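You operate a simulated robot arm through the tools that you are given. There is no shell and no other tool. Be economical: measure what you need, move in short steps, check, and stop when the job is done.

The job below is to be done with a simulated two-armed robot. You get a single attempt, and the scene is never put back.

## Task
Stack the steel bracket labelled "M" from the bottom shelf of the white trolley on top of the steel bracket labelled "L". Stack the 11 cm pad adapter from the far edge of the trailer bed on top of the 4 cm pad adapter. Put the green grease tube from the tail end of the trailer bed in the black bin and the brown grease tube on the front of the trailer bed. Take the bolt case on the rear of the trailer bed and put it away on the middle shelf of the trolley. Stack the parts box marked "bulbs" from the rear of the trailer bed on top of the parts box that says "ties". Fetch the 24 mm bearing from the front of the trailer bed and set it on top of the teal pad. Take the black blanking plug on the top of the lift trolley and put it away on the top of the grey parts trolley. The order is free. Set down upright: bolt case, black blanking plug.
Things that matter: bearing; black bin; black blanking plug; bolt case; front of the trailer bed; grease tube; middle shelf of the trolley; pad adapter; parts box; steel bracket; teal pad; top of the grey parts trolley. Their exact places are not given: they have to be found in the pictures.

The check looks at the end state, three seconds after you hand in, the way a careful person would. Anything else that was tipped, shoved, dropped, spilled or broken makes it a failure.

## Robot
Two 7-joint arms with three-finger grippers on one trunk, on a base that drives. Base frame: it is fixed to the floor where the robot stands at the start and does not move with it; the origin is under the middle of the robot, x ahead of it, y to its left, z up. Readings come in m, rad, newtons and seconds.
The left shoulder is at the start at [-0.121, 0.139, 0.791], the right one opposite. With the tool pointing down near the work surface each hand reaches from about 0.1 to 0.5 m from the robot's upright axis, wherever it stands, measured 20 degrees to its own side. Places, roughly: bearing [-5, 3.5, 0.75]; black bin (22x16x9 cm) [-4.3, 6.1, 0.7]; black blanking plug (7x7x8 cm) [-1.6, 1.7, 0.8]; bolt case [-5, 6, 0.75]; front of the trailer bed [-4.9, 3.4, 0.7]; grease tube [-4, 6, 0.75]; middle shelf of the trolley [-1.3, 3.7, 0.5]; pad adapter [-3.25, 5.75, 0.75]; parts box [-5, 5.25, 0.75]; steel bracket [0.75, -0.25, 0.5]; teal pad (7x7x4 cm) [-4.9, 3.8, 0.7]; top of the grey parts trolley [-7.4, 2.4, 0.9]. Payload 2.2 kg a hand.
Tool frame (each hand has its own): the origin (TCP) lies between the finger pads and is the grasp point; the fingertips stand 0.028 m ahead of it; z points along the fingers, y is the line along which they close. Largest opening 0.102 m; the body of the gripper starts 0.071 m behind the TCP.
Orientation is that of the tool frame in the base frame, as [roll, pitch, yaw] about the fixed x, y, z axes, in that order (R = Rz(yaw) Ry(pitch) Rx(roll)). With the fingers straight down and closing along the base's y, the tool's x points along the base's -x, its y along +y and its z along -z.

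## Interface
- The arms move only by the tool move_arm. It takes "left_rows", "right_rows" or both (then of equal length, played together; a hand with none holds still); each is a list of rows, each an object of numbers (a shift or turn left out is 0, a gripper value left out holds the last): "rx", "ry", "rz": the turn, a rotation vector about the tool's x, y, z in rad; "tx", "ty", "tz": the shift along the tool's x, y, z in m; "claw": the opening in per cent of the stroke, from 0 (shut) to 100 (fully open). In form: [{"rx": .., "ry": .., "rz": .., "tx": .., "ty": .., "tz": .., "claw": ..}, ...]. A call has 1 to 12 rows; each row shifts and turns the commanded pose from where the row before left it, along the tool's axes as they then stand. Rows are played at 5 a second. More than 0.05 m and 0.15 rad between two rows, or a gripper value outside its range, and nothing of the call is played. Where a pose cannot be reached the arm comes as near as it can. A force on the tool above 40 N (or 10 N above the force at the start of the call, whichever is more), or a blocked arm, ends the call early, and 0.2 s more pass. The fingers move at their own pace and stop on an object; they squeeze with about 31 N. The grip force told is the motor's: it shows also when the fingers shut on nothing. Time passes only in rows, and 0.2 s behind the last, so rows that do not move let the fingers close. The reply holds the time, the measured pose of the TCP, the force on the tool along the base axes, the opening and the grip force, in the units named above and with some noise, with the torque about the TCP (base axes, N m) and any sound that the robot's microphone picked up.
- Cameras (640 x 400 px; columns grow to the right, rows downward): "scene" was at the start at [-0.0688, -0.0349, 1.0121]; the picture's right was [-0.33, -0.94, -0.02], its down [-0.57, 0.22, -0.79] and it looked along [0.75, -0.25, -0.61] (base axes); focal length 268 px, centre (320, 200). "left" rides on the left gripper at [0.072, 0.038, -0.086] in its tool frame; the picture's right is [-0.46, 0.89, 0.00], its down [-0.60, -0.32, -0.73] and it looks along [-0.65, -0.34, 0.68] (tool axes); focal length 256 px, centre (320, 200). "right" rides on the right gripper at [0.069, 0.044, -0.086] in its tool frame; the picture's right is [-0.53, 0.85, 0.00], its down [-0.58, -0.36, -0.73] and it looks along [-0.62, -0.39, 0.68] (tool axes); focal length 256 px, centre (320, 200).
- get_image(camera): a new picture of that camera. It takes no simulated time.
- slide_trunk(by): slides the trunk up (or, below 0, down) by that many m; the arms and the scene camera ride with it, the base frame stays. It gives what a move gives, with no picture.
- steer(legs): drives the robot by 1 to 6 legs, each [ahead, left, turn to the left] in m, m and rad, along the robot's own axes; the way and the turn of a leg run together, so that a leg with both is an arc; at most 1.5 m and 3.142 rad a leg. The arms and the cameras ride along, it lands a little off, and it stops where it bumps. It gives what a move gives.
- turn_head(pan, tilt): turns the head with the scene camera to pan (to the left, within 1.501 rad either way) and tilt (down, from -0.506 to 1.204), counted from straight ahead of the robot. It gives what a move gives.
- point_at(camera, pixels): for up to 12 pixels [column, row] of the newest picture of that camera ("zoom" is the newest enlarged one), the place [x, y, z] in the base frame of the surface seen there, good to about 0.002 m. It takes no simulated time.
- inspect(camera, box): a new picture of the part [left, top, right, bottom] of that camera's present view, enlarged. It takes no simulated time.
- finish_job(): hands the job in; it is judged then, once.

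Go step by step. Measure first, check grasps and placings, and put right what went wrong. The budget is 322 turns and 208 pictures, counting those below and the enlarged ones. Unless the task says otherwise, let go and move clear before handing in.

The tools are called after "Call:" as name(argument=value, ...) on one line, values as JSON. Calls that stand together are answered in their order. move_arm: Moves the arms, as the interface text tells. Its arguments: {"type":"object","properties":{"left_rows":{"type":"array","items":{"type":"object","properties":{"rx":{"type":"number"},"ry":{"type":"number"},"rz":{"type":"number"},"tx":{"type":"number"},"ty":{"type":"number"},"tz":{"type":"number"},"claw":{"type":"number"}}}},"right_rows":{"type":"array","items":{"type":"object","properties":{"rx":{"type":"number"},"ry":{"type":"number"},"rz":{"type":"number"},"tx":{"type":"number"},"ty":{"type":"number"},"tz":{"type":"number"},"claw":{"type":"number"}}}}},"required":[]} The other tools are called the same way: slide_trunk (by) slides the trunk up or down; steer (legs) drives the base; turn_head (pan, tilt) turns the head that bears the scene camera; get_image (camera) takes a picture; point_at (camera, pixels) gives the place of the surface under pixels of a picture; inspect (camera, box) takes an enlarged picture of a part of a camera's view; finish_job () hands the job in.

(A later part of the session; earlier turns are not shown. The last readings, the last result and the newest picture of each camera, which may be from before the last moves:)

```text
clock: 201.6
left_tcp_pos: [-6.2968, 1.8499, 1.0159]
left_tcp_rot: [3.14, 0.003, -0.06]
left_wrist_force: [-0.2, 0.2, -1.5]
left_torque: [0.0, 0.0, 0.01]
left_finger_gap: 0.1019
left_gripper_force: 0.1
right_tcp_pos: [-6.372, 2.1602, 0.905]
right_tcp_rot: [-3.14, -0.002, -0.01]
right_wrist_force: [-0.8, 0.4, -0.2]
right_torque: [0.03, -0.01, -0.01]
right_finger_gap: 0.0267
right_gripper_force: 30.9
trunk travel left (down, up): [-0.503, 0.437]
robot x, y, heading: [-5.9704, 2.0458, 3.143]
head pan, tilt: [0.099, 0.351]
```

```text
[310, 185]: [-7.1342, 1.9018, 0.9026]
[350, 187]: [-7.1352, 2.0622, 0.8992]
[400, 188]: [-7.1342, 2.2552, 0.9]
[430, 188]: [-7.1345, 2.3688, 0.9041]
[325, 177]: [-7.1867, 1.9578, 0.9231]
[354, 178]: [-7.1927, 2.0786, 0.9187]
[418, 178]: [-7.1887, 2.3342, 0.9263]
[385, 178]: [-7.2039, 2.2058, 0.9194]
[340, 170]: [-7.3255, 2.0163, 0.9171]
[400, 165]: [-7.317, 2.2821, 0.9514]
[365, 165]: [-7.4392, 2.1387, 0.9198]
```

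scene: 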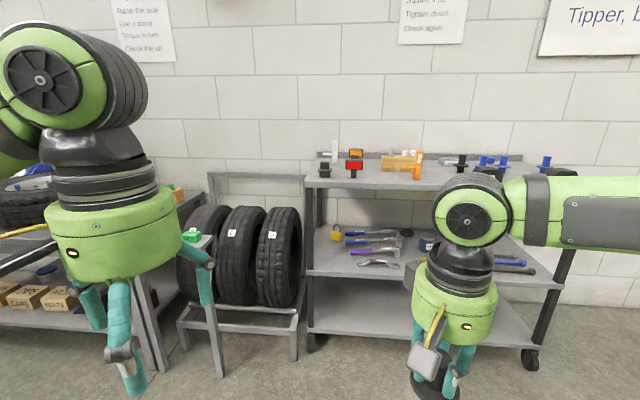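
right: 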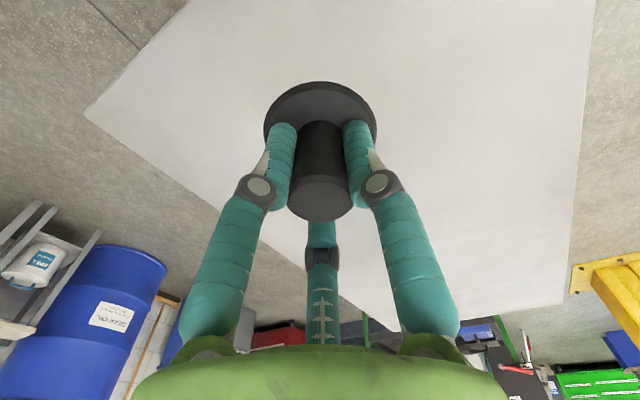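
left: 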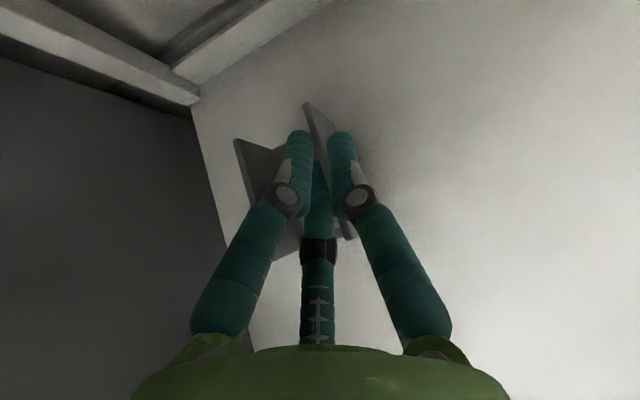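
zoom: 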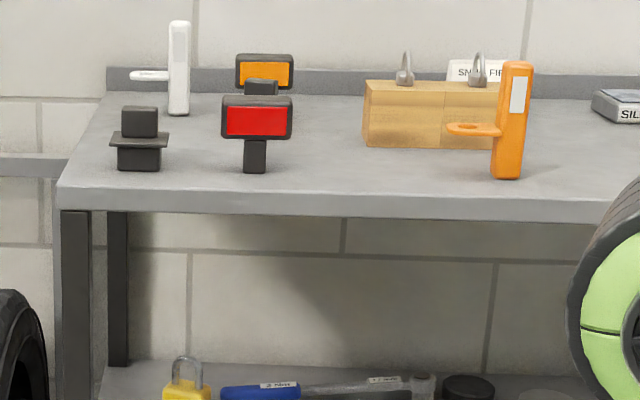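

A free patch lies between the red lamp (y 2.08) and the orange tool (y 2.33), around [-7.20,2.205], top z 0.919. I raise the trunk 15 cm and drive up.

Call:
slide_trunk(by=0.15)

Call:
steer(legs=[[0, -0.045, 0], [0.65, 0, 0]])

Call:
get_image(camera="right")

Call:
get_image(camera="scene")

```text
clock: 203.3
left_tcp_pos: [-6.297, 1.85, 1.1654]
left_tcp_rot: [3.14, 0.001, -0.06]
left_wrist_force: [-0.4, 0.6, 0.3]
left_torque: [0.0, 0.03, -0.01]
left_finger_gap: 0.102
left_gripper_force: 0.1
right_tcp_pos: [-6.3724, 2.1602, 1.0544]
right_tcp_rot: [-3.14, -0.002, -0.008]
right_wrist_force: [0.6, -0.2, -0.8]
right_torque: [0.0, -0.01, 0.01]
right_finger_gap: 0.0268
right_gripper_force: 31.2
trunk travel left (down, up): [-0.653, 0.287]
robot x, y, heading: [-5.9647, 2.0392, 3.14]
head pan, tilt: [0.099, 0.351]
```

```text
clock: 207.3
left_tcp_pos: [-6.9276, 1.9176, 1.1654]
left_tcp_rot: [3.14, 0.002, -0.093]
left_wrist_force: [0.4, -0.1, -0.3]
left_torque: [-0.03, 0.01, -0.01]
left_finger_gap: 0.1018
left_gripper_force: 0.1
right_tcp_pos: [-6.9917, 2.23, 1.0555]
right_tcp_rot: [3.142, -0.002, -0.045]
right_wrist_force: [0.5, 0.2, -1.2]
right_torque: [0.03, -0.01, -0.01]
right_finger_gap: 0.0265
right_gripper_force: 30.6
trunk travel left (down, up): [-0.653, 0.287]
robot x, y, heading: [-6.5913, 2.1015, 3.106]
head pan, tilt: [0.099, 0.351]
```

```text
139 pictures are left
```

right: 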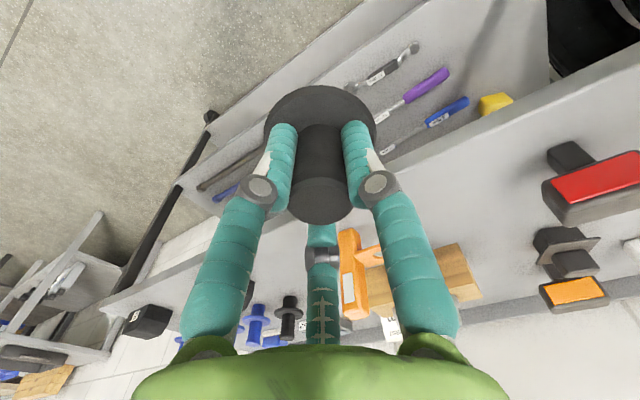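

```text
138 pictures are left
```

scene: 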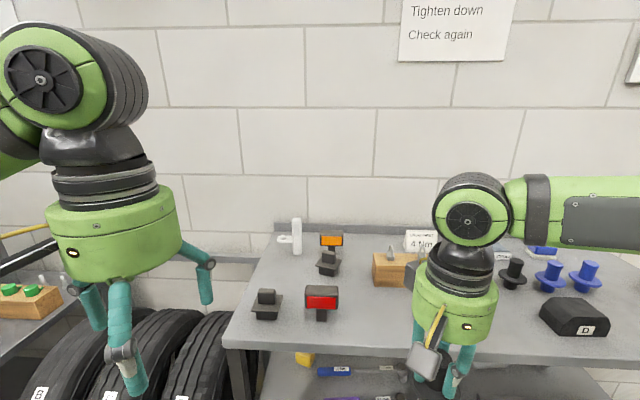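

Call:
point_at(camera="scene", pixels=[[322, 318], [338, 300], [306, 300], [360, 345], [390, 282], [375, 300], [400, 300], [405, 320], [360, 310], [575, 330], [266, 315]])

Call:
point_at(camera="right", pixels=[[545, 195], [350, 250], [350, 310], [360, 290], [450, 210], [500, 230], [400, 175], [470, 280]])

```text
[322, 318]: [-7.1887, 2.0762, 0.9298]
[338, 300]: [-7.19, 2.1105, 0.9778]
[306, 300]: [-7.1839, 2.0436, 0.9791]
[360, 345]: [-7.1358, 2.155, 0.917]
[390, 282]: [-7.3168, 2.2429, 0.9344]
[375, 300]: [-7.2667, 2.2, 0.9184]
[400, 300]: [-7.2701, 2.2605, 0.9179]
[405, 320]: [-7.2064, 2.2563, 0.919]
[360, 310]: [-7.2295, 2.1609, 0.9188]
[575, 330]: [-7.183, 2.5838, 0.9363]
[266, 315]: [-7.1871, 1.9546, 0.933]
```

```text
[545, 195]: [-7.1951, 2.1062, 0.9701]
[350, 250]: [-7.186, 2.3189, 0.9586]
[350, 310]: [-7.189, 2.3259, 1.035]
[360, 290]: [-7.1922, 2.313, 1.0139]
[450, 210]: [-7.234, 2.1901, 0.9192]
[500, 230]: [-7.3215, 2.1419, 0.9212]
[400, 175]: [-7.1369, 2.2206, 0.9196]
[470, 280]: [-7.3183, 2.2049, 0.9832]
```

Free span is y 2.11–2.27; target plug spot [-7.205,2.187]. I drive the rest, sliding slightly left.

Call:
steer(legs=[[0.2, 0.04, 0.03]])

Call:
get_image(camera="right")

```text
clock: 209.0
left_tcp_pos: [-7.1259, 1.8735, 1.1661]
left_tcp_rot: [3.141, 0.005, -0.064]
left_wrist_force: [0.2, 0.2, -0.3]
left_torque: [0.02, 0.01, -0.01]
left_finger_gap: 0.102
left_gripper_force: 0.1
right_tcp_pos: [-7.2007, 2.1836, 1.0548]
right_tcp_rot: [-3.14, 0.001, -0.011]
right_wrist_force: [0.4, -0.2, -1.4]
right_torque: [0.01, -0.02, 0.03]
right_finger_gap: 0.0268
right_gripper_force: 31.4
trunk travel left (down, up): [-0.653, 0.287]
robot x, y, heading: [-6.7969, 2.0656, 3.134]
head pan, tilt: [0.099, 0.351]
```

```text
137 pictures are left
```

right: 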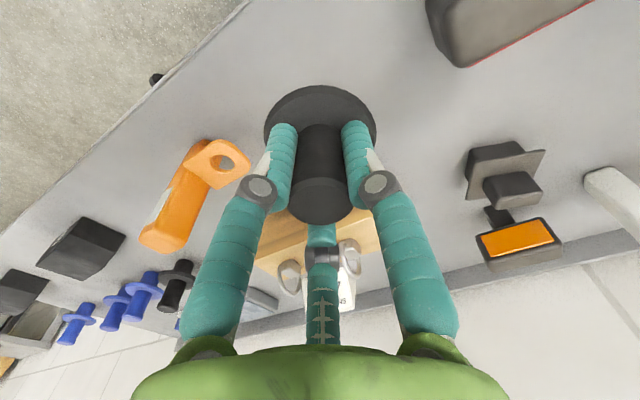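

Plug is over the free spot at [-7.2007,2.1836]. I lower 6.8 cm, release to 50 % and rise.

Call:
move_arm(right_rows=[{"tz": 0.03}, {"tz": 0.025}, {"tz": 0.008}, {"tz": 0.004}, {}, {}])

Call:
get_image(camera="scene")

```text
clock: 210.4
left_tcp_pos: [-7.1267, 1.8744, 1.1664]
left_tcp_rot: [3.139, 0.003, -0.062]
left_wrist_force: [-1.3, -0.2, -1.1]
left_torque: [0.02, 0.0, 0.03]
left_finger_gap: 0.102
left_gripper_force: 0.1
right_tcp_pos: [-7.1999, 2.1835, 0.9891]
right_tcp_rot: [-3.14, -0.002, -0.012]
right_wrist_force: [-0.4, 0.5, -1.1]
right_torque: [-0.01, 0.02, 0.02]
right_finger_gap: 0.0267
right_gripper_force: 31.1
trunk travel left (down, up): [-0.653, 0.287]
robot x, y, heading: [-6.7968, 2.063, 3.136]
head pan, tilt: [0.099, 0.351]
```

```text
136 pictures are left
```

scene: 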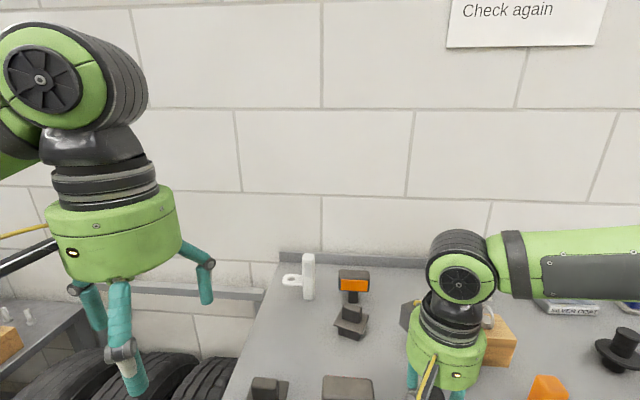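

I lower until contact (about 2–3 mm), release, and rise clear.

Call:
move_arm(right_rows=[{"tz": 0.002}, {"tz": 0.002}, {}, {"claw": 45}, {}, {}, {"tz": -0.03}, {"tz": -0.04}, {"tz": -0.04}, {"tz": -0.04}, {}])

Call:
get_image(camera="right")

```text
clock: 212.8
left_tcp_pos: [-7.1268, 1.874, 1.165]
left_tcp_rot: [3.139, 0.002, -0.063]
left_wrist_force: [0.0, -0.3, -0.1]
left_torque: [-0.01, 0.01, -0.02]
left_finger_gap: 0.1019
left_gripper_force: 0.0
right_tcp_pos: [-7.2022, 2.1847, 1.1338]
right_tcp_rot: [-3.14, -0.002, -0.014]
right_wrist_force: [-0.7, -0.1, -0.1]
right_torque: [0.01, -0.02, -0.02]
right_finger_gap: 0.0459
right_gripper_force: 0.0
trunk travel left (down, up): [-0.653, 0.287]
robot x, y, heading: [-6.7949, 2.0646, 3.13]
head pan, tilt: [0.099, 0.351]
```

```text
135 pictures are left
```

right: 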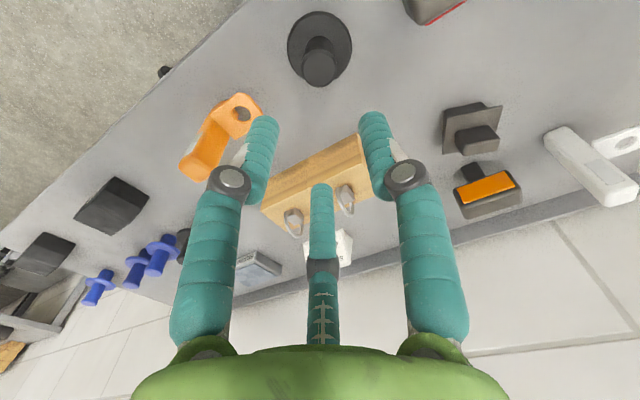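

The plug stands upright on the grey trolley. I back away, turn around to face the trailer and look.

Call:
steer(legs=[[-0.75, 0, 0], [0, -0.9, 0], [0, 0, -3.1]])

Call:
turn_head(pan=0.15, tilt=0.4)

Call:
get_image(camera="scene")

```text
clock: 228.3
left_tcp_pos: [-5.7278, 3.1966, 1.1665]
left_tcp_rot: [3.14, 0.002, -3.069]
left_wrist_force: [0.0, -0.1, 0.6]
left_torque: [-0.01, 0.03, 0.0]
left_finger_gap: 0.1023
left_gripper_force: 0.0
right_tcp_pos: [-5.6124, 2.8979, 1.1333]
right_tcp_rot: [-3.139, -0.001, -3.016]
right_wrist_force: [-0.4, 0.5, 0.0]
right_torque: [-0.02, -0.02, 0.0]
right_finger_gap: 0.0461
right_gripper_force: 0.1
trunk travel left (down, up): [-0.653, 0.287]
robot x, y, heading: [-6.0317, 2.9596, 0.131]
head pan, tilt: [0.099, 0.351]
```

```text
clock: 228.9
left_tcp_pos: [-5.7298, 3.1958, 1.1667]
left_tcp_rot: [3.14, 0.002, -3.067]
left_wrist_force: [-1.0, -0.5, -0.2]
left_torque: [0.01, 0.01, -0.01]
left_finger_gap: 0.1019
left_gripper_force: 0.0
right_tcp_pos: [-5.6137, 2.8983, 1.1338]
right_tcp_rot: [-3.14, -0.002, -3.018]
right_wrist_force: [-0.7, 0.1, -0.6]
right_torque: [-0.01, 0.01, -0.02]
right_finger_gap: 0.0458
right_gripper_force: 0.1
trunk travel left (down, up): [-0.653, 0.287]
robot x, y, heading: [-6.0326, 2.9612, 0.127]
head pan, tilt: [0.15, 0.4]
```

```text
134 pictures are left
```

scene: 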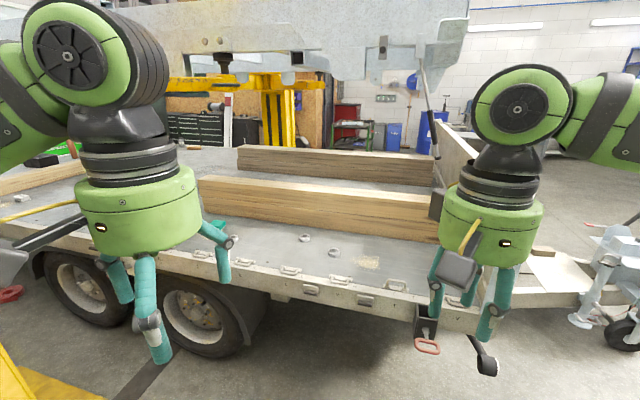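

The flatbed shows two rings at (303,238) and (333,251), wooden beams, and a raised structure above. I measure these.

Call:
point_at(camera="scene", pixels=[[303, 238], [333, 251], [250, 230], [250, 262], [370, 262], [330, 185], [330, 210], [330, 155], [300, 75], [420, 65], [200, 60], [360, 290]])

Call:
inspect(camera="scene", box=[220, 190, 460, 340])

```text
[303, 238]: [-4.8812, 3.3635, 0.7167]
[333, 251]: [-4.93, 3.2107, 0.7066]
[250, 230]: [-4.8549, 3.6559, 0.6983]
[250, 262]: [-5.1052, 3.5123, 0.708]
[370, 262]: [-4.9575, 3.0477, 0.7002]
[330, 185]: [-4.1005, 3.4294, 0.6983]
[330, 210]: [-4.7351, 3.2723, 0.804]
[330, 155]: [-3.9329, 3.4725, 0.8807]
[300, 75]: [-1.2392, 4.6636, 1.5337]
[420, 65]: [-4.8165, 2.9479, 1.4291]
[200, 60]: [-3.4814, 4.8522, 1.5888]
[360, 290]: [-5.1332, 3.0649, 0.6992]
```

```text
2.67 times, centred on (340, 265) of scene
```

zoom: 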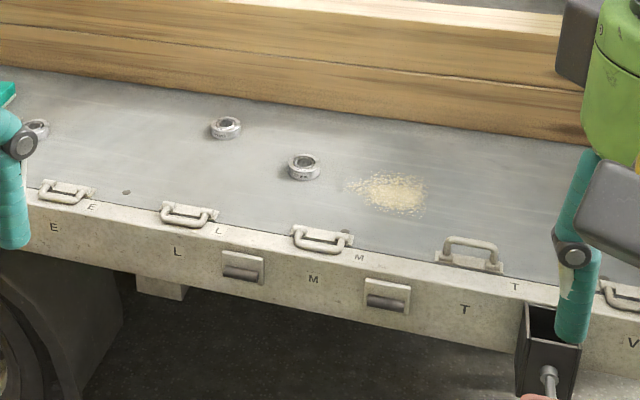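

The bed top is z 0.698 and its west edge x ≈ -5.13. Three bearings are visible. I raise nothing, square up and drive closer for a readable view.

Call:
steer(legs=[[0.45, 0.35, -0.13]])

Call:
turn_head(pan=0.1, tilt=0.7)

Call:
get_image(camera="scene")

```text
clock: 232.2
left_tcp_pos: [-5.2636, 3.5242, 1.166]
left_tcp_rot: [3.141, 0.002, 3.074]
left_wrist_force: [0.4, 0.0, 0.3]
left_torque: [-0.02, 0.0, -0.01]
left_finger_gap: 0.1021
left_gripper_force: 0.0
right_tcp_pos: [-5.1911, 3.212, 1.1352]
right_tcp_rot: [-3.139, -0.001, 3.125]
right_wrist_force: [-0.3, 0.1, -0.2]
right_torque: [-0.02, -0.02, -0.01]
right_finger_gap: 0.0458
right_gripper_force: 0.1
trunk travel left (down, up): [-0.653, 0.287]
robot x, y, heading: [-5.5947, 3.3302, -0.012]
head pan, tilt: [0.15, 0.4]
```

```text
clock: 233.0
left_tcp_pos: [-5.2634, 3.5229, 1.166]
left_tcp_rot: [3.14, 0.001, 3.075]
left_wrist_force: [0.5, -0.1, -0.7]
left_torque: [0.01, -0.03, 0.01]
left_finger_gap: 0.1021
left_gripper_force: 0.0
right_tcp_pos: [-5.1894, 3.2116, 1.1335]
right_tcp_rot: [-3.14, -0.003, 3.125]
right_wrist_force: [-0.3, 0.1, 0.0]
right_torque: [-0.05, 0.0, -0.02]
right_finger_gap: 0.0458
right_gripper_force: 0.2
trunk travel left (down, up): [-0.653, 0.287]
robot x, y, heading: [-5.5957, 3.3339, -0.014]
head pan, tilt: [0.099, 0.7]
```

```text
132 pictures are left
```

scene: 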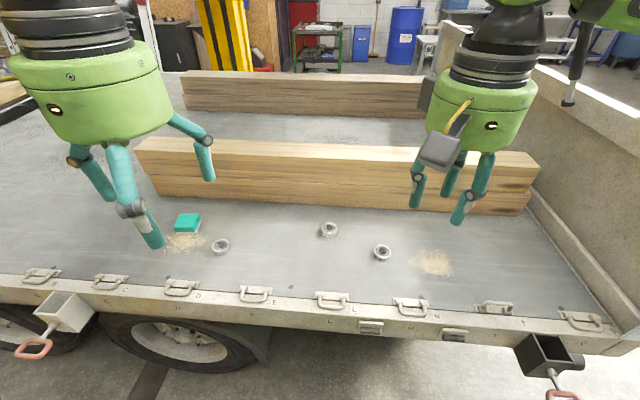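

Call:
inspect(camera="scene", box=[160, 200, 300, 288])

Call:
inspect(camera="scene", box=[300, 205, 410, 275])

Call:
point_at(camera="scene", pixels=[[187, 221], [221, 246], [329, 229], [382, 252], [380, 205], [150, 260]])

```text
4.55 times, centred on (230, 244) of scene
```

zoom: 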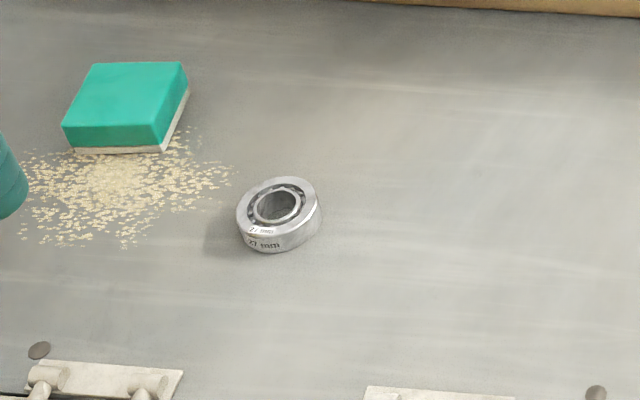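

```text
5.71 times, centred on (355, 240) of scene
```

zoom: 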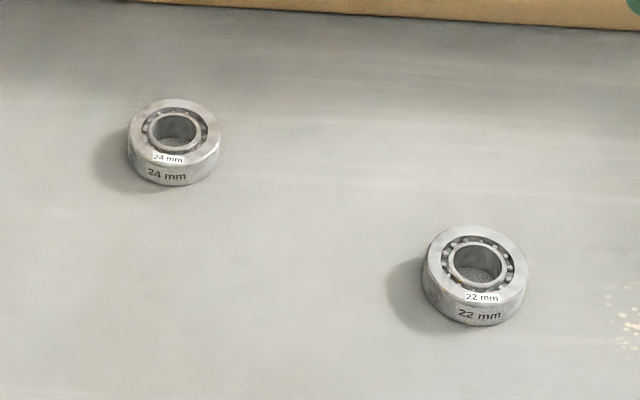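

```text
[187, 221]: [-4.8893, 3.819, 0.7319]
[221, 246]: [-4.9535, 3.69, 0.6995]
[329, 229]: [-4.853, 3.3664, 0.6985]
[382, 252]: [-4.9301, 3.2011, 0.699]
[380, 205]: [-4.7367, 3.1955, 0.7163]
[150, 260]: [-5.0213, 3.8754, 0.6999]
```

The 24 mm bearing is the one at (329,229), about [-4.853,3.366]; the teal pad is at [-4.889,3.819]. I check wheel and rail positions for base clearance.

Call:
point_at(camera="scene", pixels=[[180, 340], [235, 340], [110, 320], [350, 310], [370, 328], [550, 350], [20, 330], [60, 310], [330, 350], [330, 390], [258, 292]])

```text
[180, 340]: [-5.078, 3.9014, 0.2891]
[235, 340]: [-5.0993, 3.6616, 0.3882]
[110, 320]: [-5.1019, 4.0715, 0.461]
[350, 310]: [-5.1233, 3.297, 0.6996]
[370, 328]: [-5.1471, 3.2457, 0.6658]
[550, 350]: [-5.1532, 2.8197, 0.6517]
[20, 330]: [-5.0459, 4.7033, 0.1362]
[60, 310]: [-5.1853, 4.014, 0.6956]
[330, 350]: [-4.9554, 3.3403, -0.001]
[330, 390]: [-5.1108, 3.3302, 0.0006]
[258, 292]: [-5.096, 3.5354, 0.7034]
```

Wheels limit the base to x ≤ -5.36 near y>3.45, but at y 3.2 I can go to -5.33. I move there, lower the trunk 20 cm, and bring the left hand over the bearing.

Call:
slide_trunk(by=-0.2)

Call:
steer(legs=[[0.26, -0.14, 0.01]])

Call:
move_arm(left_rows=[{"tx": -0.035, "ty": -0.005, "claw": 70}, {"tx": -0.035, "ty": -0.005}, {"tx": -0.035}, {"tz": 0.04}, {"tz": 0.04}, {"tz": 0.04}, {}])

Call:
get_image(camera="left")

```text
clock: 235.2
left_tcp_pos: [-5.2656, 3.5237, 0.9661]
left_tcp_rot: [3.139, 0.003, 3.075]
left_wrist_force: [0.2, 0.1, 0.8]
left_torque: [0.0, 0.02, -0.01]
left_finger_gap: 0.102
left_gripper_force: 0.0
right_tcp_pos: [-5.1899, 3.211, 0.9344]
right_tcp_rot: [-3.139, -0.001, 3.126]
right_wrist_force: [-0.6, 0.5, 0.3]
right_torque: [0.0, 0.01, 0.02]
right_finger_gap: 0.0458
right_gripper_force: 0.1
trunk travel left (down, up): [-0.453, 0.487]
robot x, y, heading: [-5.599, 3.3285, -0.011]
head pan, tilt: [0.099, 0.7]
```

```text
clock: 237.2
left_tcp_pos: [-5.0039, 3.3823, 0.966]
left_tcp_rot: [3.139, 0.002, 3.08]
left_wrist_force: [0.5, 0.4, 0.0]
left_torque: [-0.01, 0.01, -0.02]
left_finger_gap: 0.1021
left_gripper_force: 0.1
right_tcp_pos: [-4.9285, 3.0717, 0.9341]
right_tcp_rot: [-3.14, -0.002, 3.131]
right_wrist_force: [0.2, 0.0, 1.0]
right_torque: [0.0, 0.0, -0.01]
right_finger_gap: 0.046
right_gripper_force: 0.0
trunk travel left (down, up): [-0.453, 0.487]
robot x, y, heading: [-5.3356, 3.192, -0.0]
head pan, tilt: [0.099, 0.7]
```

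```text
clock: 238.8
left_tcp_pos: [-4.8998, 3.3677, 0.8474]
left_tcp_rot: [3.139, 0.004, 3.079]
left_wrist_force: [0.0, 0.3, 0.1]
left_torque: [0.03, -0.02, -0.02]
left_finger_gap: 0.0715
left_gripper_force: 0.1
right_tcp_pos: [-4.9299, 3.071, 0.9349]
right_tcp_rot: [-3.139, 0.0, 3.131]
right_wrist_force: [-0.7, -0.4, -0.4]
right_torque: [0.04, 0.01, 0.02]
right_finger_gap: 0.0458
right_gripper_force: 0.1
trunk travel left (down, up): [-0.453, 0.487]
robot x, y, heading: [-5.3349, 3.1902, -0.001]
head pan, tilt: [0.099, 0.7]
```

```text
129 pictures are left
```

left: 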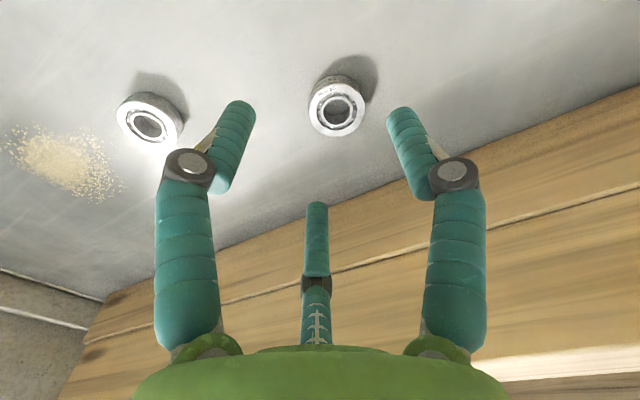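

Call:
inspect(camera="left", box=[290, 60, 390, 150])

Call:
point_at(camera="left", pixels=[[312, 110], [362, 108], [337, 79], [337, 135], [350, 85], [320, 130], [320, 88]])

```text
4.44 times, centred on (340, 105) of left
```

zoom: 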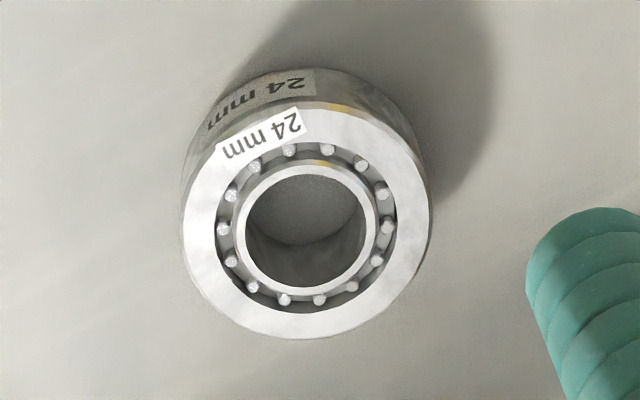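

```text
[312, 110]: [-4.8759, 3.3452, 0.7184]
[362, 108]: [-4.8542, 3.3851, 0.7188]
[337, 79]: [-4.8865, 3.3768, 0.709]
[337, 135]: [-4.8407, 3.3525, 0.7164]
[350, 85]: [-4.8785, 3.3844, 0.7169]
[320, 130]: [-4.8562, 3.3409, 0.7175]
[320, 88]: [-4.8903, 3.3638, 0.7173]
```

The 24 mm bearing's centre is [-4.864,3.364], OD ~0.05, top 0.718. I centre over it, descend to z 0.732 and close.

Call:
move_arm(left_rows=[{"tx": -0.018, "ty": -0.001}, {"tx": -0.018, "ty": -0.0005}, {"tz": 0.035}, {"tz": 0.035}, {}, {}])

Call:
get_image(camera="left")

```text
clock: 240.2
left_tcp_pos: [-4.8625, 3.3606, 0.7754]
left_tcp_rot: [3.14, 0.003, 3.08]
left_wrist_force: [-0.1, -0.1, -0.2]
left_torque: [-0.03, -0.04, -0.03]
left_finger_gap: 0.0712
left_gripper_force: 0.0
right_tcp_pos: [-4.9292, 3.0715, 0.9341]
right_tcp_rot: [-3.139, -0.001, 3.131]
right_wrist_force: [0.2, -0.7, -0.3]
right_torque: [0.01, 0.01, 0.02]
right_finger_gap: 0.0459
right_gripper_force: 0.2
trunk travel left (down, up): [-0.453, 0.487]
robot x, y, heading: [-5.3334, 3.1909, -0.002]
head pan, tilt: [0.099, 0.7]
```

```text
127 pictures are left
```

left: 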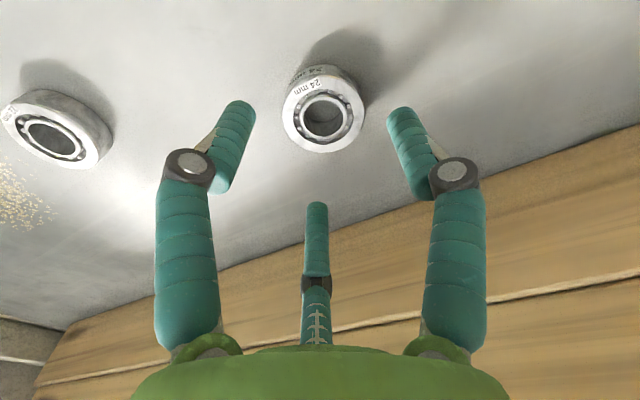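

Aligned (bearing centre at (323,115)). I descend, close and lift.

Call:
move_arm(left_rows=[{"tz": 0.025}, {"tz": 0.018}, {"ty": 0.003}, {"claw": 0}, {}, {}, {}, {"tz": -0.04}, {"tz": -0.04}, {"tz": -0.03}, {}])

Call:
get_image(camera="left")

```text
clock: 242.6
left_tcp_pos: [-4.8621, 3.3682, 0.8443]
left_tcp_rot: [3.139, 0.002, 3.081]
left_wrist_force: [-0.3, 0.0, -1.9]
left_torque: [0.01, 0.05, 0.03]
left_finger_gap: 0.0516
left_gripper_force: 30.5
right_tcp_pos: [-4.9288, 3.0712, 0.9349]
right_tcp_rot: [-3.141, -0.001, 3.131]
right_wrist_force: [-0.3, -0.9, 0.8]
right_torque: [-0.01, 0.01, -0.01]
right_finger_gap: 0.0458
right_gripper_force: 0.0
trunk travel left (down, up): [-0.453, 0.487]
robot x, y, heading: [-5.3337, 3.192, -0.003]
head pan, tilt: [0.099, 0.7]
```

```text
126 pictures are left
```

left: 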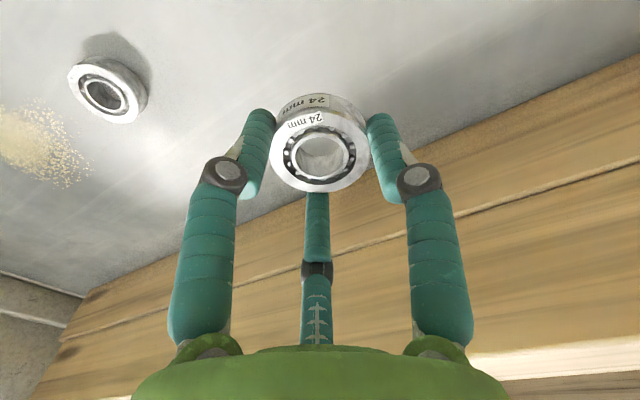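

Bearing in hand. I move the base back 5 cm and left 45 cm toward the pad.

Call:
steer(legs=[[-0.05, 0, 0], [0, 0.45, 0]])

Call:
get_image(camera="left")

Call:
get_image(camera="scene")

```text
clock: 245.5
left_tcp_pos: [-4.9103, 3.7282, 0.8438]
left_tcp_rot: [3.137, 0.001, 3.063]
left_wrist_force: [-0.2, 0.3, -1.5]
left_torque: [0.05, 0.0, 0.0]
left_finger_gap: 0.0514
left_gripper_force: 31.0
right_tcp_pos: [-4.9814, 3.4328, 0.9353]
right_tcp_rot: [-3.139, 0.0, 3.117]
right_wrist_force: [-0.6, -1.0, 0.8]
right_torque: [0.04, -0.04, 0.02]
right_finger_gap: 0.0458
right_gripper_force: 0.1
trunk travel left (down, up): [-0.453, 0.487]
robot x, y, heading: [-5.3856, 3.5601, -0.026]
head pan, tilt: [0.099, 0.7]
stopped in leg 2: the robot was blocked; the commanded pose is now the measured one
```

```text
125 pictures are left
```

left: 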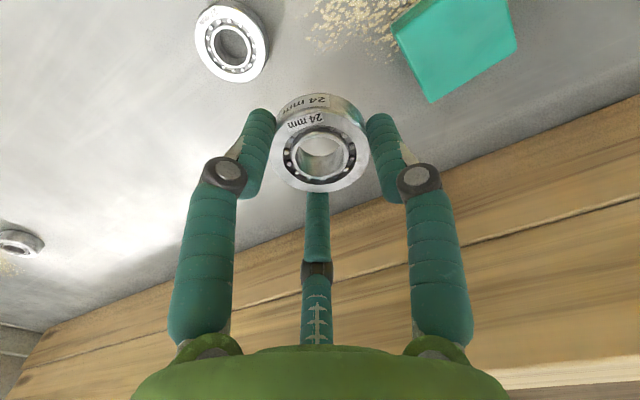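

```text
124 pictures are left
```

scene: 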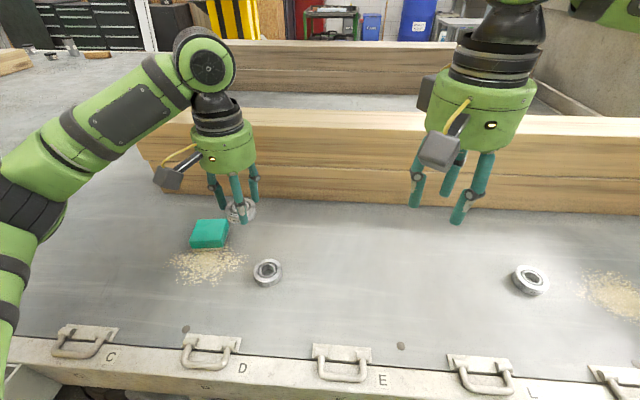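

The base was blocked (I'll check by looking later), but the pad is only ~9 cm further left, within arm reach. I measure the pad.

Call:
point_at(camera="left", pixels=[[398, 35], [432, 100], [513, 48], [505, 5], [455, 45], [470, 30]])

Call:
point_at(camera="scene", pixels=[[197, 221], [226, 222], [191, 243], [222, 246], [208, 232]])

Call:
turn_head(pan=1.3, tilt=0.9)

Call:
get_image(camera="scene")

```text
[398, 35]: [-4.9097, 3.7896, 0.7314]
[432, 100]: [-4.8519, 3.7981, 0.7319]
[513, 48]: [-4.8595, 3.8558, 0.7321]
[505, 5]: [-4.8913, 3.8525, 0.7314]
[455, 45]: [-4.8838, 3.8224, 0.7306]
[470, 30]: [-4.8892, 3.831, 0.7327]
```

```text
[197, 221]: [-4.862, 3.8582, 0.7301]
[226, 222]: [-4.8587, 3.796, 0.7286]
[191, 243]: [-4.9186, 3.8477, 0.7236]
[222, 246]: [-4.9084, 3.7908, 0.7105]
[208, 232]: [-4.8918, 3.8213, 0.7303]
```

```text
clock: 246.9
left_tcp_pos: [-4.9102, 3.7282, 0.8434]
left_tcp_rot: [3.138, 0.0, 3.064]
left_wrist_force: [-0.2, 0.5, -1.2]
left_torque: [0.0, -0.01, 0.0]
left_finger_gap: 0.0512
left_gripper_force: 31.2
right_tcp_pos: [-4.9828, 3.435, 0.9342]
right_tcp_rot: [-3.14, 0.001, 3.115]
right_wrist_force: [0.3, 0.0, 0.2]
right_torque: [0.04, 0.01, 0.02]
right_finger_gap: 0.0458
right_gripper_force: 0.1
trunk travel left (down, up): [-0.453, 0.487]
robot x, y, heading: [-5.3893, 3.5583, -0.025]
head pan, tilt: [1.3, 0.901]
```

```text
123 pictures are left
```

scene: 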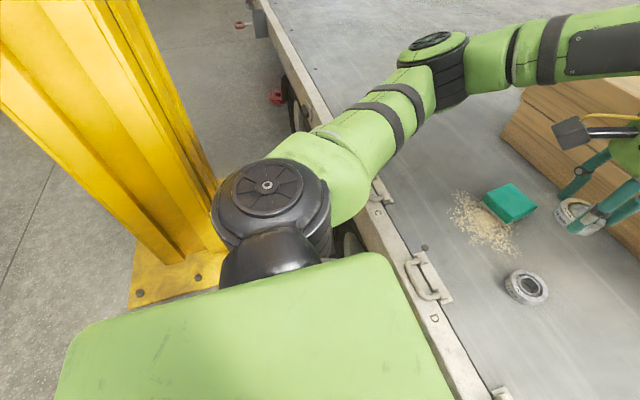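

The yellow lift post stands right beside the base, so no more driving left here. Pad centre is [-4.884,3.823], top 0.731; I move the arm there and lower to 5 mm above.

Call:
move_arm(left_rows=[{"tx": -0.0062, "ty": 0.0322}, {"tx": -0.0062, "ty": 0.0322}, {"tx": -0.0062, "ty": 0.0322}, {}, {"tz": 0.035}, {"tz": 0.035}, {}, {}])

Call:
get_image(camera="left")

```text
clock: 248.7
left_tcp_pos: [-4.8849, 3.8234, 0.7753]
left_tcp_rot: [3.139, -0.001, 3.065]
left_wrist_force: [0.2, 0.0, -1.5]
left_torque: [0.01, 0.03, -0.01]
left_finger_gap: 0.0512
left_gripper_force: 30.7
right_tcp_pos: [-4.9824, 3.435, 0.9346]
right_tcp_rot: [-3.141, 0.001, 3.114]
right_wrist_force: [-0.4, 0.8, 0.8]
right_torque: [-0.02, 0.02, 0.0]
right_finger_gap: 0.0461
right_gripper_force: 0.0
trunk travel left (down, up): [-0.453, 0.487]
robot x, y, heading: [-5.3869, 3.5576, -0.021]
head pan, tilt: [1.3, 0.901]
```

```text
122 pictures are left
```

left: 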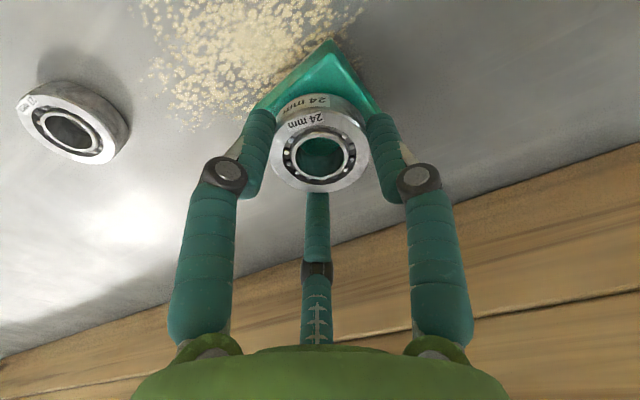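

Centred over the pad. I lower 9.5 mm, release, rise.

Call:
move_arm(left_rows=[{"tz": 0.006}, {"tz": 0.0035}, {}, {"claw": 70}, {}, {"tz": -0.03}, {"tz": -0.04}, {"tz": -0.04}, {}])

Call:
get_image(camera="left")

```text
clock: 250.7
left_tcp_pos: [-4.8828, 3.8224, 0.8741]
left_tcp_rot: [3.141, -0.002, 3.064]
left_wrist_force: [-0.3, 0.0, 0.0]
left_torque: [0.0, 0.01, 0.01]
left_finger_gap: 0.0715
left_gripper_force: 0.1
right_tcp_pos: [-4.9813, 3.4335, 0.9346]
right_tcp_rot: [-3.139, 0.0, 3.115]
right_wrist_force: [0.4, -0.7, 0.8]
right_torque: [0.01, 0.01, -0.01]
right_finger_gap: 0.0458
right_gripper_force: 0.0
trunk travel left (down, up): [-0.453, 0.487]
robot x, y, heading: [-5.3821, 3.5572, -0.02]
head pan, tilt: [1.3, 0.901]
```

```text
121 pictures are left
```

left: 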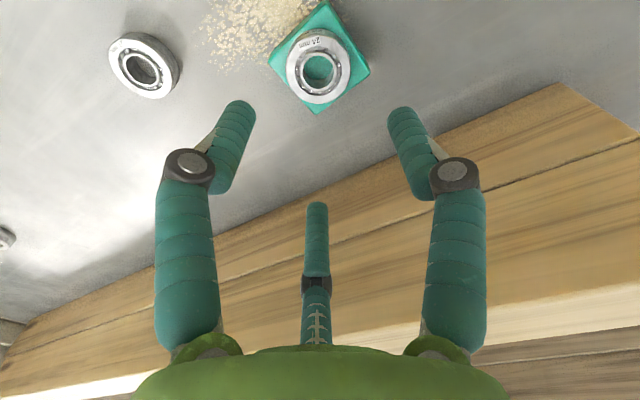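

The bearing sits centred on the teal pad. Next the parts boxes and bolt case at the rear; I measure the lift post to drive around it.

Call:
turn_head(pan=1.45, tilt=0.5)

Call:
get_image(camera="scene")

```text
clock: 251.6
left_tcp_pos: [-4.8841, 3.8223, 0.8749]
left_tcp_rot: [3.139, 0.0, 3.063]
left_wrist_force: [1.0, 0.2, -0.4]
left_torque: [0.0, -0.01, -0.02]
left_finger_gap: 0.0715
left_gripper_force: 0.1
right_tcp_pos: [-4.9827, 3.4344, 0.9353]
right_tcp_rot: [-3.139, 0.001, 3.117]
right_wrist_force: [0.3, 0.1, -0.5]
right_torque: [0.02, -0.02, -0.03]
right_finger_gap: 0.0457
right_gripper_force: 0.0
trunk travel left (down, up): [-0.453, 0.487]
robot x, y, heading: [-5.3851, 3.5589, -0.025]
head pan, tilt: [1.45, 0.499]
```

```text
120 pictures are left
```

scene: 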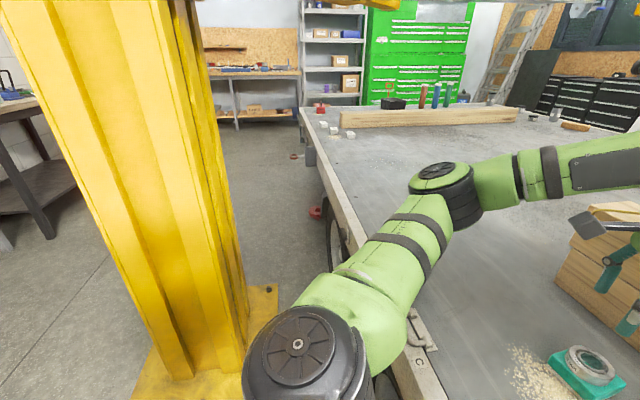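

Call:
inspect(camera="scene", box=[290, 70, 560, 180])

Call:
point_at(camera="scene", pixels=[[150, 360], [265, 300], [200, 350], [60, 100], [20, 150], [45, 235], [320, 110], [395, 103], [300, 125], [515, 112], [315, 210], [240, 130]])

```text
2.37 times, centred on (425, 125) of scene
```

zoom: 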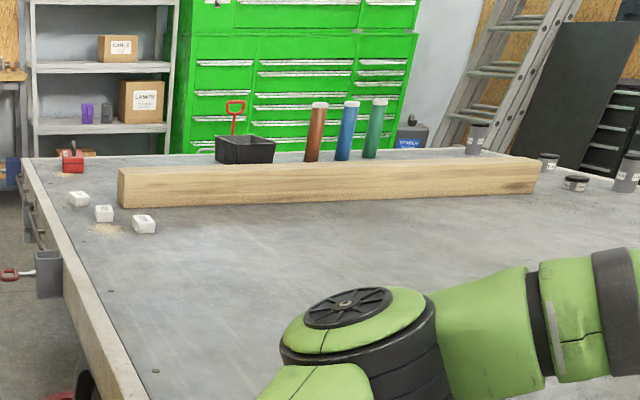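

```text
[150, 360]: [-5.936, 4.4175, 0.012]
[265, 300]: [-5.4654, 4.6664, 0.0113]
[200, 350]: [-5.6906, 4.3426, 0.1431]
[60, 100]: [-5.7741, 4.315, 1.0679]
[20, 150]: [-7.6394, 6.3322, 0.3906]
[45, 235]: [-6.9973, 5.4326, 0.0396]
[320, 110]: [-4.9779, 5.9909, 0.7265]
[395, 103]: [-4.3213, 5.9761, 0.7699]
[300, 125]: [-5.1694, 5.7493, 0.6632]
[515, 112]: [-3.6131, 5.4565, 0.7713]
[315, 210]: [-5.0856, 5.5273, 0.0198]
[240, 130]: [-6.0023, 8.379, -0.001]
```

Excellent overview: red bolt case at [-4.98,5.99], three white boxes near [-5,5.2], bin with scoop, three standing tubes, a beam, and grey adapters at the right. I retract the left hand and drive around the post on its west side.

Call:
move_arm(left_rows=[{"tz": -0.04}, {"tx": 0.04, "ty": -0.02}, {"tx": 0.04, "ty": -0.02}, {"tx": 0.04, "ty": -0.02}, {}])

Call:
steer(legs=[[-1.07, 0, 0], [0, -0.35, 0], [0, 0, 1.62], [1.2, 0, 0]])

Call:
turn_head(pan=-0.3, tilt=0.4)

Call:
get_image(camera="scene")

```text
clock: 252.8
left_tcp_pos: [-5.0125, 3.775, 0.9172]
left_tcp_rot: [3.14, 0.0, 3.066]
left_wrist_force: [-0.4, 0.1, 0.8]
left_torque: [-0.01, -0.01, -0.02]
left_finger_gap: 0.0714
left_gripper_force: 0.0
right_tcp_pos: [-4.9809, 3.4339, 0.9328]
right_tcp_rot: [-3.139, 0.0, 3.115]
right_wrist_force: [-0.4, -0.4, 0.2]
right_torque: [-0.02, 0.0, 0.04]
right_finger_gap: 0.046
right_gripper_force: 0.0
trunk travel left (down, up): [-0.453, 0.487]
robot x, y, heading: [-5.3869, 3.5596, -0.025]
head pan, tilt: [1.45, 0.499]
```

```text
clock: 269.4
left_tcp_pos: [-6.6392, 4.7831, 0.9175]
left_tcp_rot: [3.137, 0.0, -1.623]
left_wrist_force: [-1.2, -0.1, -0.2]
left_torque: [0.01, -0.01, 0.0]
left_finger_gap: 0.0714
left_gripper_force: 0.1
right_tcp_pos: [-6.2987, 4.8229, 0.9347]
right_tcp_rot: [-3.139, -0.001, -1.571]
right_wrist_force: [-0.6, -0.8, -0.1]
right_torque: [0.0, -0.02, 0.0]
right_finger_gap: 0.0461
right_gripper_force: 0.0
trunk travel left (down, up): [-0.453, 0.487]
robot x, y, heading: [-6.4115, 4.413, 1.575]
head pan, tilt: [1.45, 0.499]
```

```text
clock: 271.2
left_tcp_pos: [-6.6386, 4.7838, 0.9175]
left_tcp_rot: [3.138, 0.001, -1.622]
left_wrist_force: [-0.8, -0.5, 0.7]
left_torque: [-0.01, -0.01, 0.02]
left_finger_gap: 0.0716
left_gripper_force: 0.1
right_tcp_pos: [-6.2977, 4.8214, 0.9355]
right_tcp_rot: [-3.139, -0.001, -1.571]
right_wrist_force: [0.0, -0.1, -0.1]
right_torque: [0.04, -0.01, 0.0]
right_finger_gap: 0.0459
right_gripper_force: 0.0
trunk travel left (down, up): [-0.453, 0.487]
robot x, y, heading: [-6.4104, 4.4173, 1.576]
head pan, tilt: [-0.3, 0.4]
```

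```text
118 pictures are left
```

scene: 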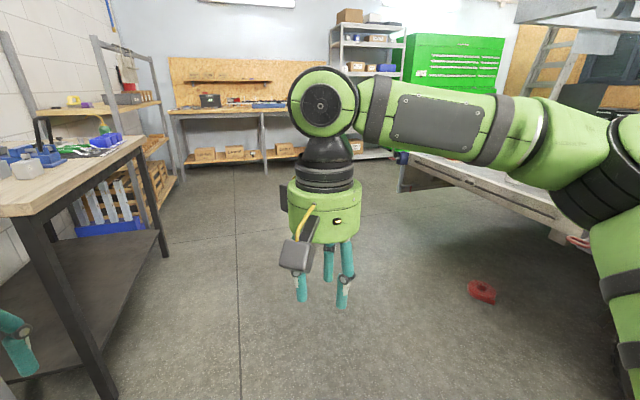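

Call:
point_at(camera="scene", pixels=[[480, 285], [490, 300], [140, 140], [90, 200], [115, 395], [165, 260], [575, 240]])

```text
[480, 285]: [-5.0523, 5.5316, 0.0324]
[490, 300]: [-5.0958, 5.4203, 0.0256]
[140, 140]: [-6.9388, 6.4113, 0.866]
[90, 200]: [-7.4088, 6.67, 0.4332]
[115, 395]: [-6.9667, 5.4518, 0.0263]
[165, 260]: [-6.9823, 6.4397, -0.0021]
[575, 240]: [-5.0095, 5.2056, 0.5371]
```

The chock at [-5.1,5.42–5.53] sets the base limit x ≤ -5.42. I drive to y ≈ 5.2, turn east, approach and look at the boxes.

Call:
steer(legs=[[0.75, 0, 0], [0, 0, -1.6], [0.8, 0, 0]])

Call:
turn_head(pan=0.3, tilt=0.6)

Call:
get_image(camera="scene")

```text
clock: 283.0
left_tcp_pos: [-5.2497, 5.3848, 0.9169]
left_tcp_rot: [3.139, 0.0, 3.067]
left_wrist_force: [-0.2, 0.4, 0.7]
left_torque: [-0.02, 0.04, 0.02]
left_finger_gap: 0.0713
left_gripper_force: 0.0
right_tcp_pos: [-5.2194, 5.0434, 0.9347]
right_tcp_rot: [-3.139, 0.0, 3.119]
right_wrist_force: [-0.4, 0.1, -0.4]
right_torque: [-0.03, 0.03, 0.02]
right_finger_gap: 0.0458
right_gripper_force: 0.1
trunk travel left (down, up): [-0.453, 0.487]
robot x, y, heading: [-5.6225, 5.1693, -0.02]
head pan, tilt: [-0.3, 0.4]
```

```text
clock: 284.0
left_tcp_pos: [-5.2494, 5.3856, 0.9174]
left_tcp_rot: [3.137, 0.002, 3.068]
left_wrist_force: [0.8, 0.7, 0.4]
left_torque: [0.03, -0.03, -0.02]
left_finger_gap: 0.0715
left_gripper_force: 0.1
right_tcp_pos: [-5.2209, 5.0425, 0.9345]
right_tcp_rot: [-3.141, -0.001, 3.117]
right_wrist_force: [0.5, -0.2, 0.0]
right_torque: [-0.01, -0.01, 0.02]
right_finger_gap: 0.0458
right_gripper_force: 0.1
trunk travel left (down, up): [-0.453, 0.487]
robot x, y, heading: [-5.626, 5.1692, -0.015]
head pan, tilt: [0.3, 0.6]
```

```text
117 pictures are left
```

scene: 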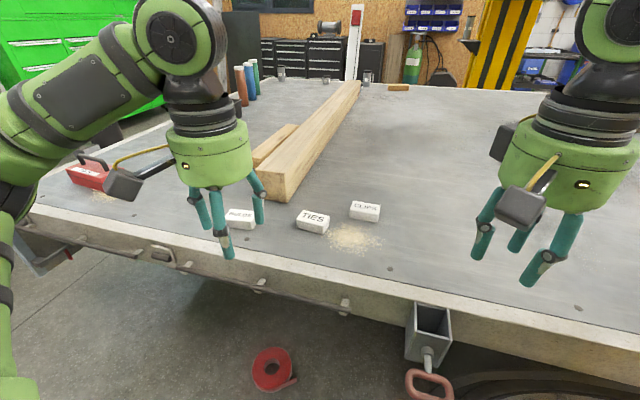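

The boxes are at (240,217), TIES (312,222), CLIPS (365,211). I zoom and measure.

Call:
inspect(camera="scene", box=[200, 180, 400, 260])

Call:
point_at(camera="scene", pixels=[[228, 211], [252, 212], [228, 225], [253, 229], [304, 211], [328, 216], [298, 219], [322, 224], [297, 230], [320, 236], [85, 170], [105, 175]])

```text
3.20 times, centred on (300, 220) of scene
```

zoom: 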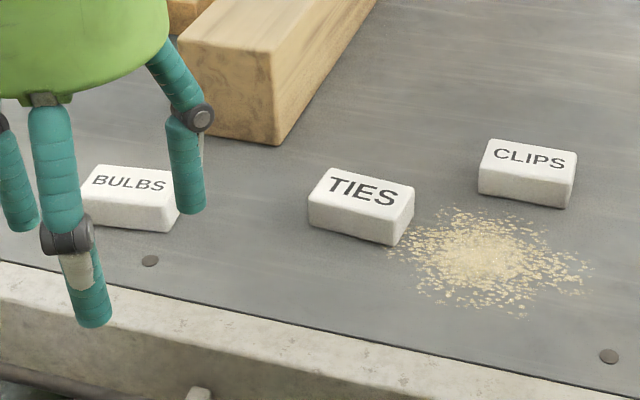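

```text
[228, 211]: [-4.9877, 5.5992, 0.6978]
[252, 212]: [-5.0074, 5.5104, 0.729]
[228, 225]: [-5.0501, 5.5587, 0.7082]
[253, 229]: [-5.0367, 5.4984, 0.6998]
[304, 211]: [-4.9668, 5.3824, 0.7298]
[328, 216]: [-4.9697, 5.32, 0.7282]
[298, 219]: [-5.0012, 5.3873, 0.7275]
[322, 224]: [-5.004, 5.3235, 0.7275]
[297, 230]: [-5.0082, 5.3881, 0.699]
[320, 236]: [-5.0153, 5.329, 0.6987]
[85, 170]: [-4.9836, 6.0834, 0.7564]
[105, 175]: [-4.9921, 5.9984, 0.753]
```

BULBS is near [-5.01,5.53], TIES at [-4.986,5.354], both about 6.5×4.2×3 cm. Three fingers suit the short width, so I drive closer and turn the left hand by 90° above BULBS.

Call:
steer(legs=[[0.185, 0.05, 0.015]])

Call:
move_arm(left_rows=[{"rz": 0.14, "claw": 100}, {"rz": 0.14}, {"rz": 0.14}, {"rz": 0.14}, {"rz": 0.14}, {"rz": 0.14}, {"rz": 0.14}, {"rz": 0.14}, {"rz": 0.14}, {"rz": 0.14}, {"rz": 0.1}, {}])

Call:
get_image(camera="left")

```text
clock: 285.6
left_tcp_pos: [-5.0633, 5.4367, 0.916]
left_tcp_rot: [3.138, 0.001, 3.083]
left_wrist_force: [-0.5, -0.4, 0.9]
left_torque: [-0.01, 0.02, -0.01]
left_finger_gap: 0.0713
left_gripper_force: 0.1
right_tcp_pos: [-5.0285, 5.0949, 0.9347]
right_tcp_rot: [-3.139, 0.0, 3.132]
right_wrist_force: [0.2, -0.4, -0.1]
right_torque: [0.02, 0.03, 0.03]
right_finger_gap: 0.046
right_gripper_force: 0.2
trunk travel left (down, up): [-0.453, 0.487]
robot x, y, heading: [-5.432, 5.2109, -0.011]
head pan, tilt: [0.3, 0.6]
```

```text
clock: 288.2
left_tcp_pos: [-5.0635, 5.4367, 0.9164]
left_tcp_rot: [-3.141, -0.003, 1.578]
left_wrist_force: [0.4, 0.2, -0.3]
left_torque: [0.02, -0.02, 0.01]
left_finger_gap: 0.1019
left_gripper_force: 0.1
right_tcp_pos: [-5.0294, 5.0952, 0.9356]
right_tcp_rot: [-3.138, 0.0, 3.133]
right_wrist_force: [0.8, 0.2, 0.7]
right_torque: [-0.02, 0.01, 0.01]
right_finger_gap: 0.046
right_gripper_force: 0.1
trunk travel left (down, up): [-0.453, 0.487]
robot x, y, heading: [-5.4327, 5.2111, -0.006]
head pan, tilt: [0.3, 0.6]
```

```text
115 pictures are left
```

left: 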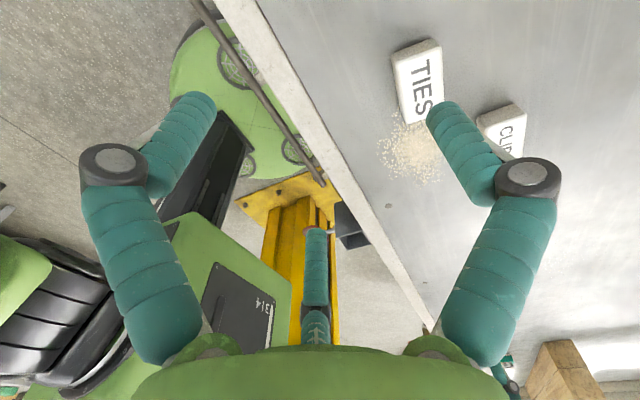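

The tool x now points +y and tool y +x. I move to above BULBS.

Call:
move_arm(left_rows=[{"tx": 0.035, "ty": 0.015}, {"tx": 0.035, "ty": 0.015}, {"tx": 0.025, "ty": 0.015}, {"tz": 0.04}, {"tz": 0.02}, {}, {}])

Call:
get_image(camera="left")

```text
clock: 289.8
left_tcp_pos: [-5.018, 5.5313, 0.8597]
left_tcp_rot: [3.14, -0.003, 1.582]
left_wrist_force: [0.4, 0.0, 0.1]
left_torque: [-0.04, 0.03, 0.01]
left_finger_gap: 0.102
left_gripper_force: 0.1
right_tcp_pos: [-5.03, 5.0951, 0.9351]
right_tcp_rot: [-3.139, 0.003, 3.132]
right_wrist_force: [-0.2, 0.6, -0.3]
right_torque: [0.01, 0.0, 0.0]
right_finger_gap: 0.0458
right_gripper_force: 0.2
trunk travel left (down, up): [-0.453, 0.487]
robot x, y, heading: [-5.4322, 5.2139, -0.009]
head pan, tilt: [0.3, 0.6]
```

```text
114 pictures are left
```

left: 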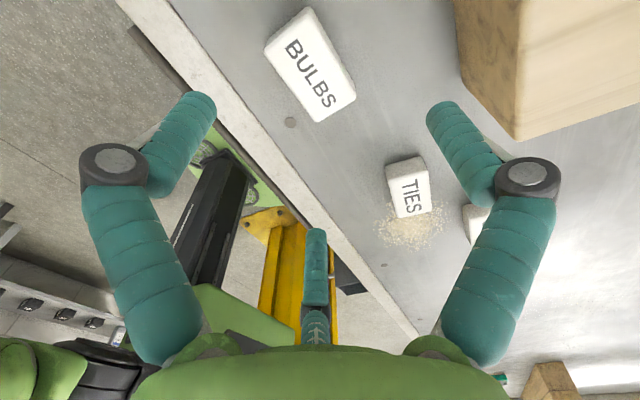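

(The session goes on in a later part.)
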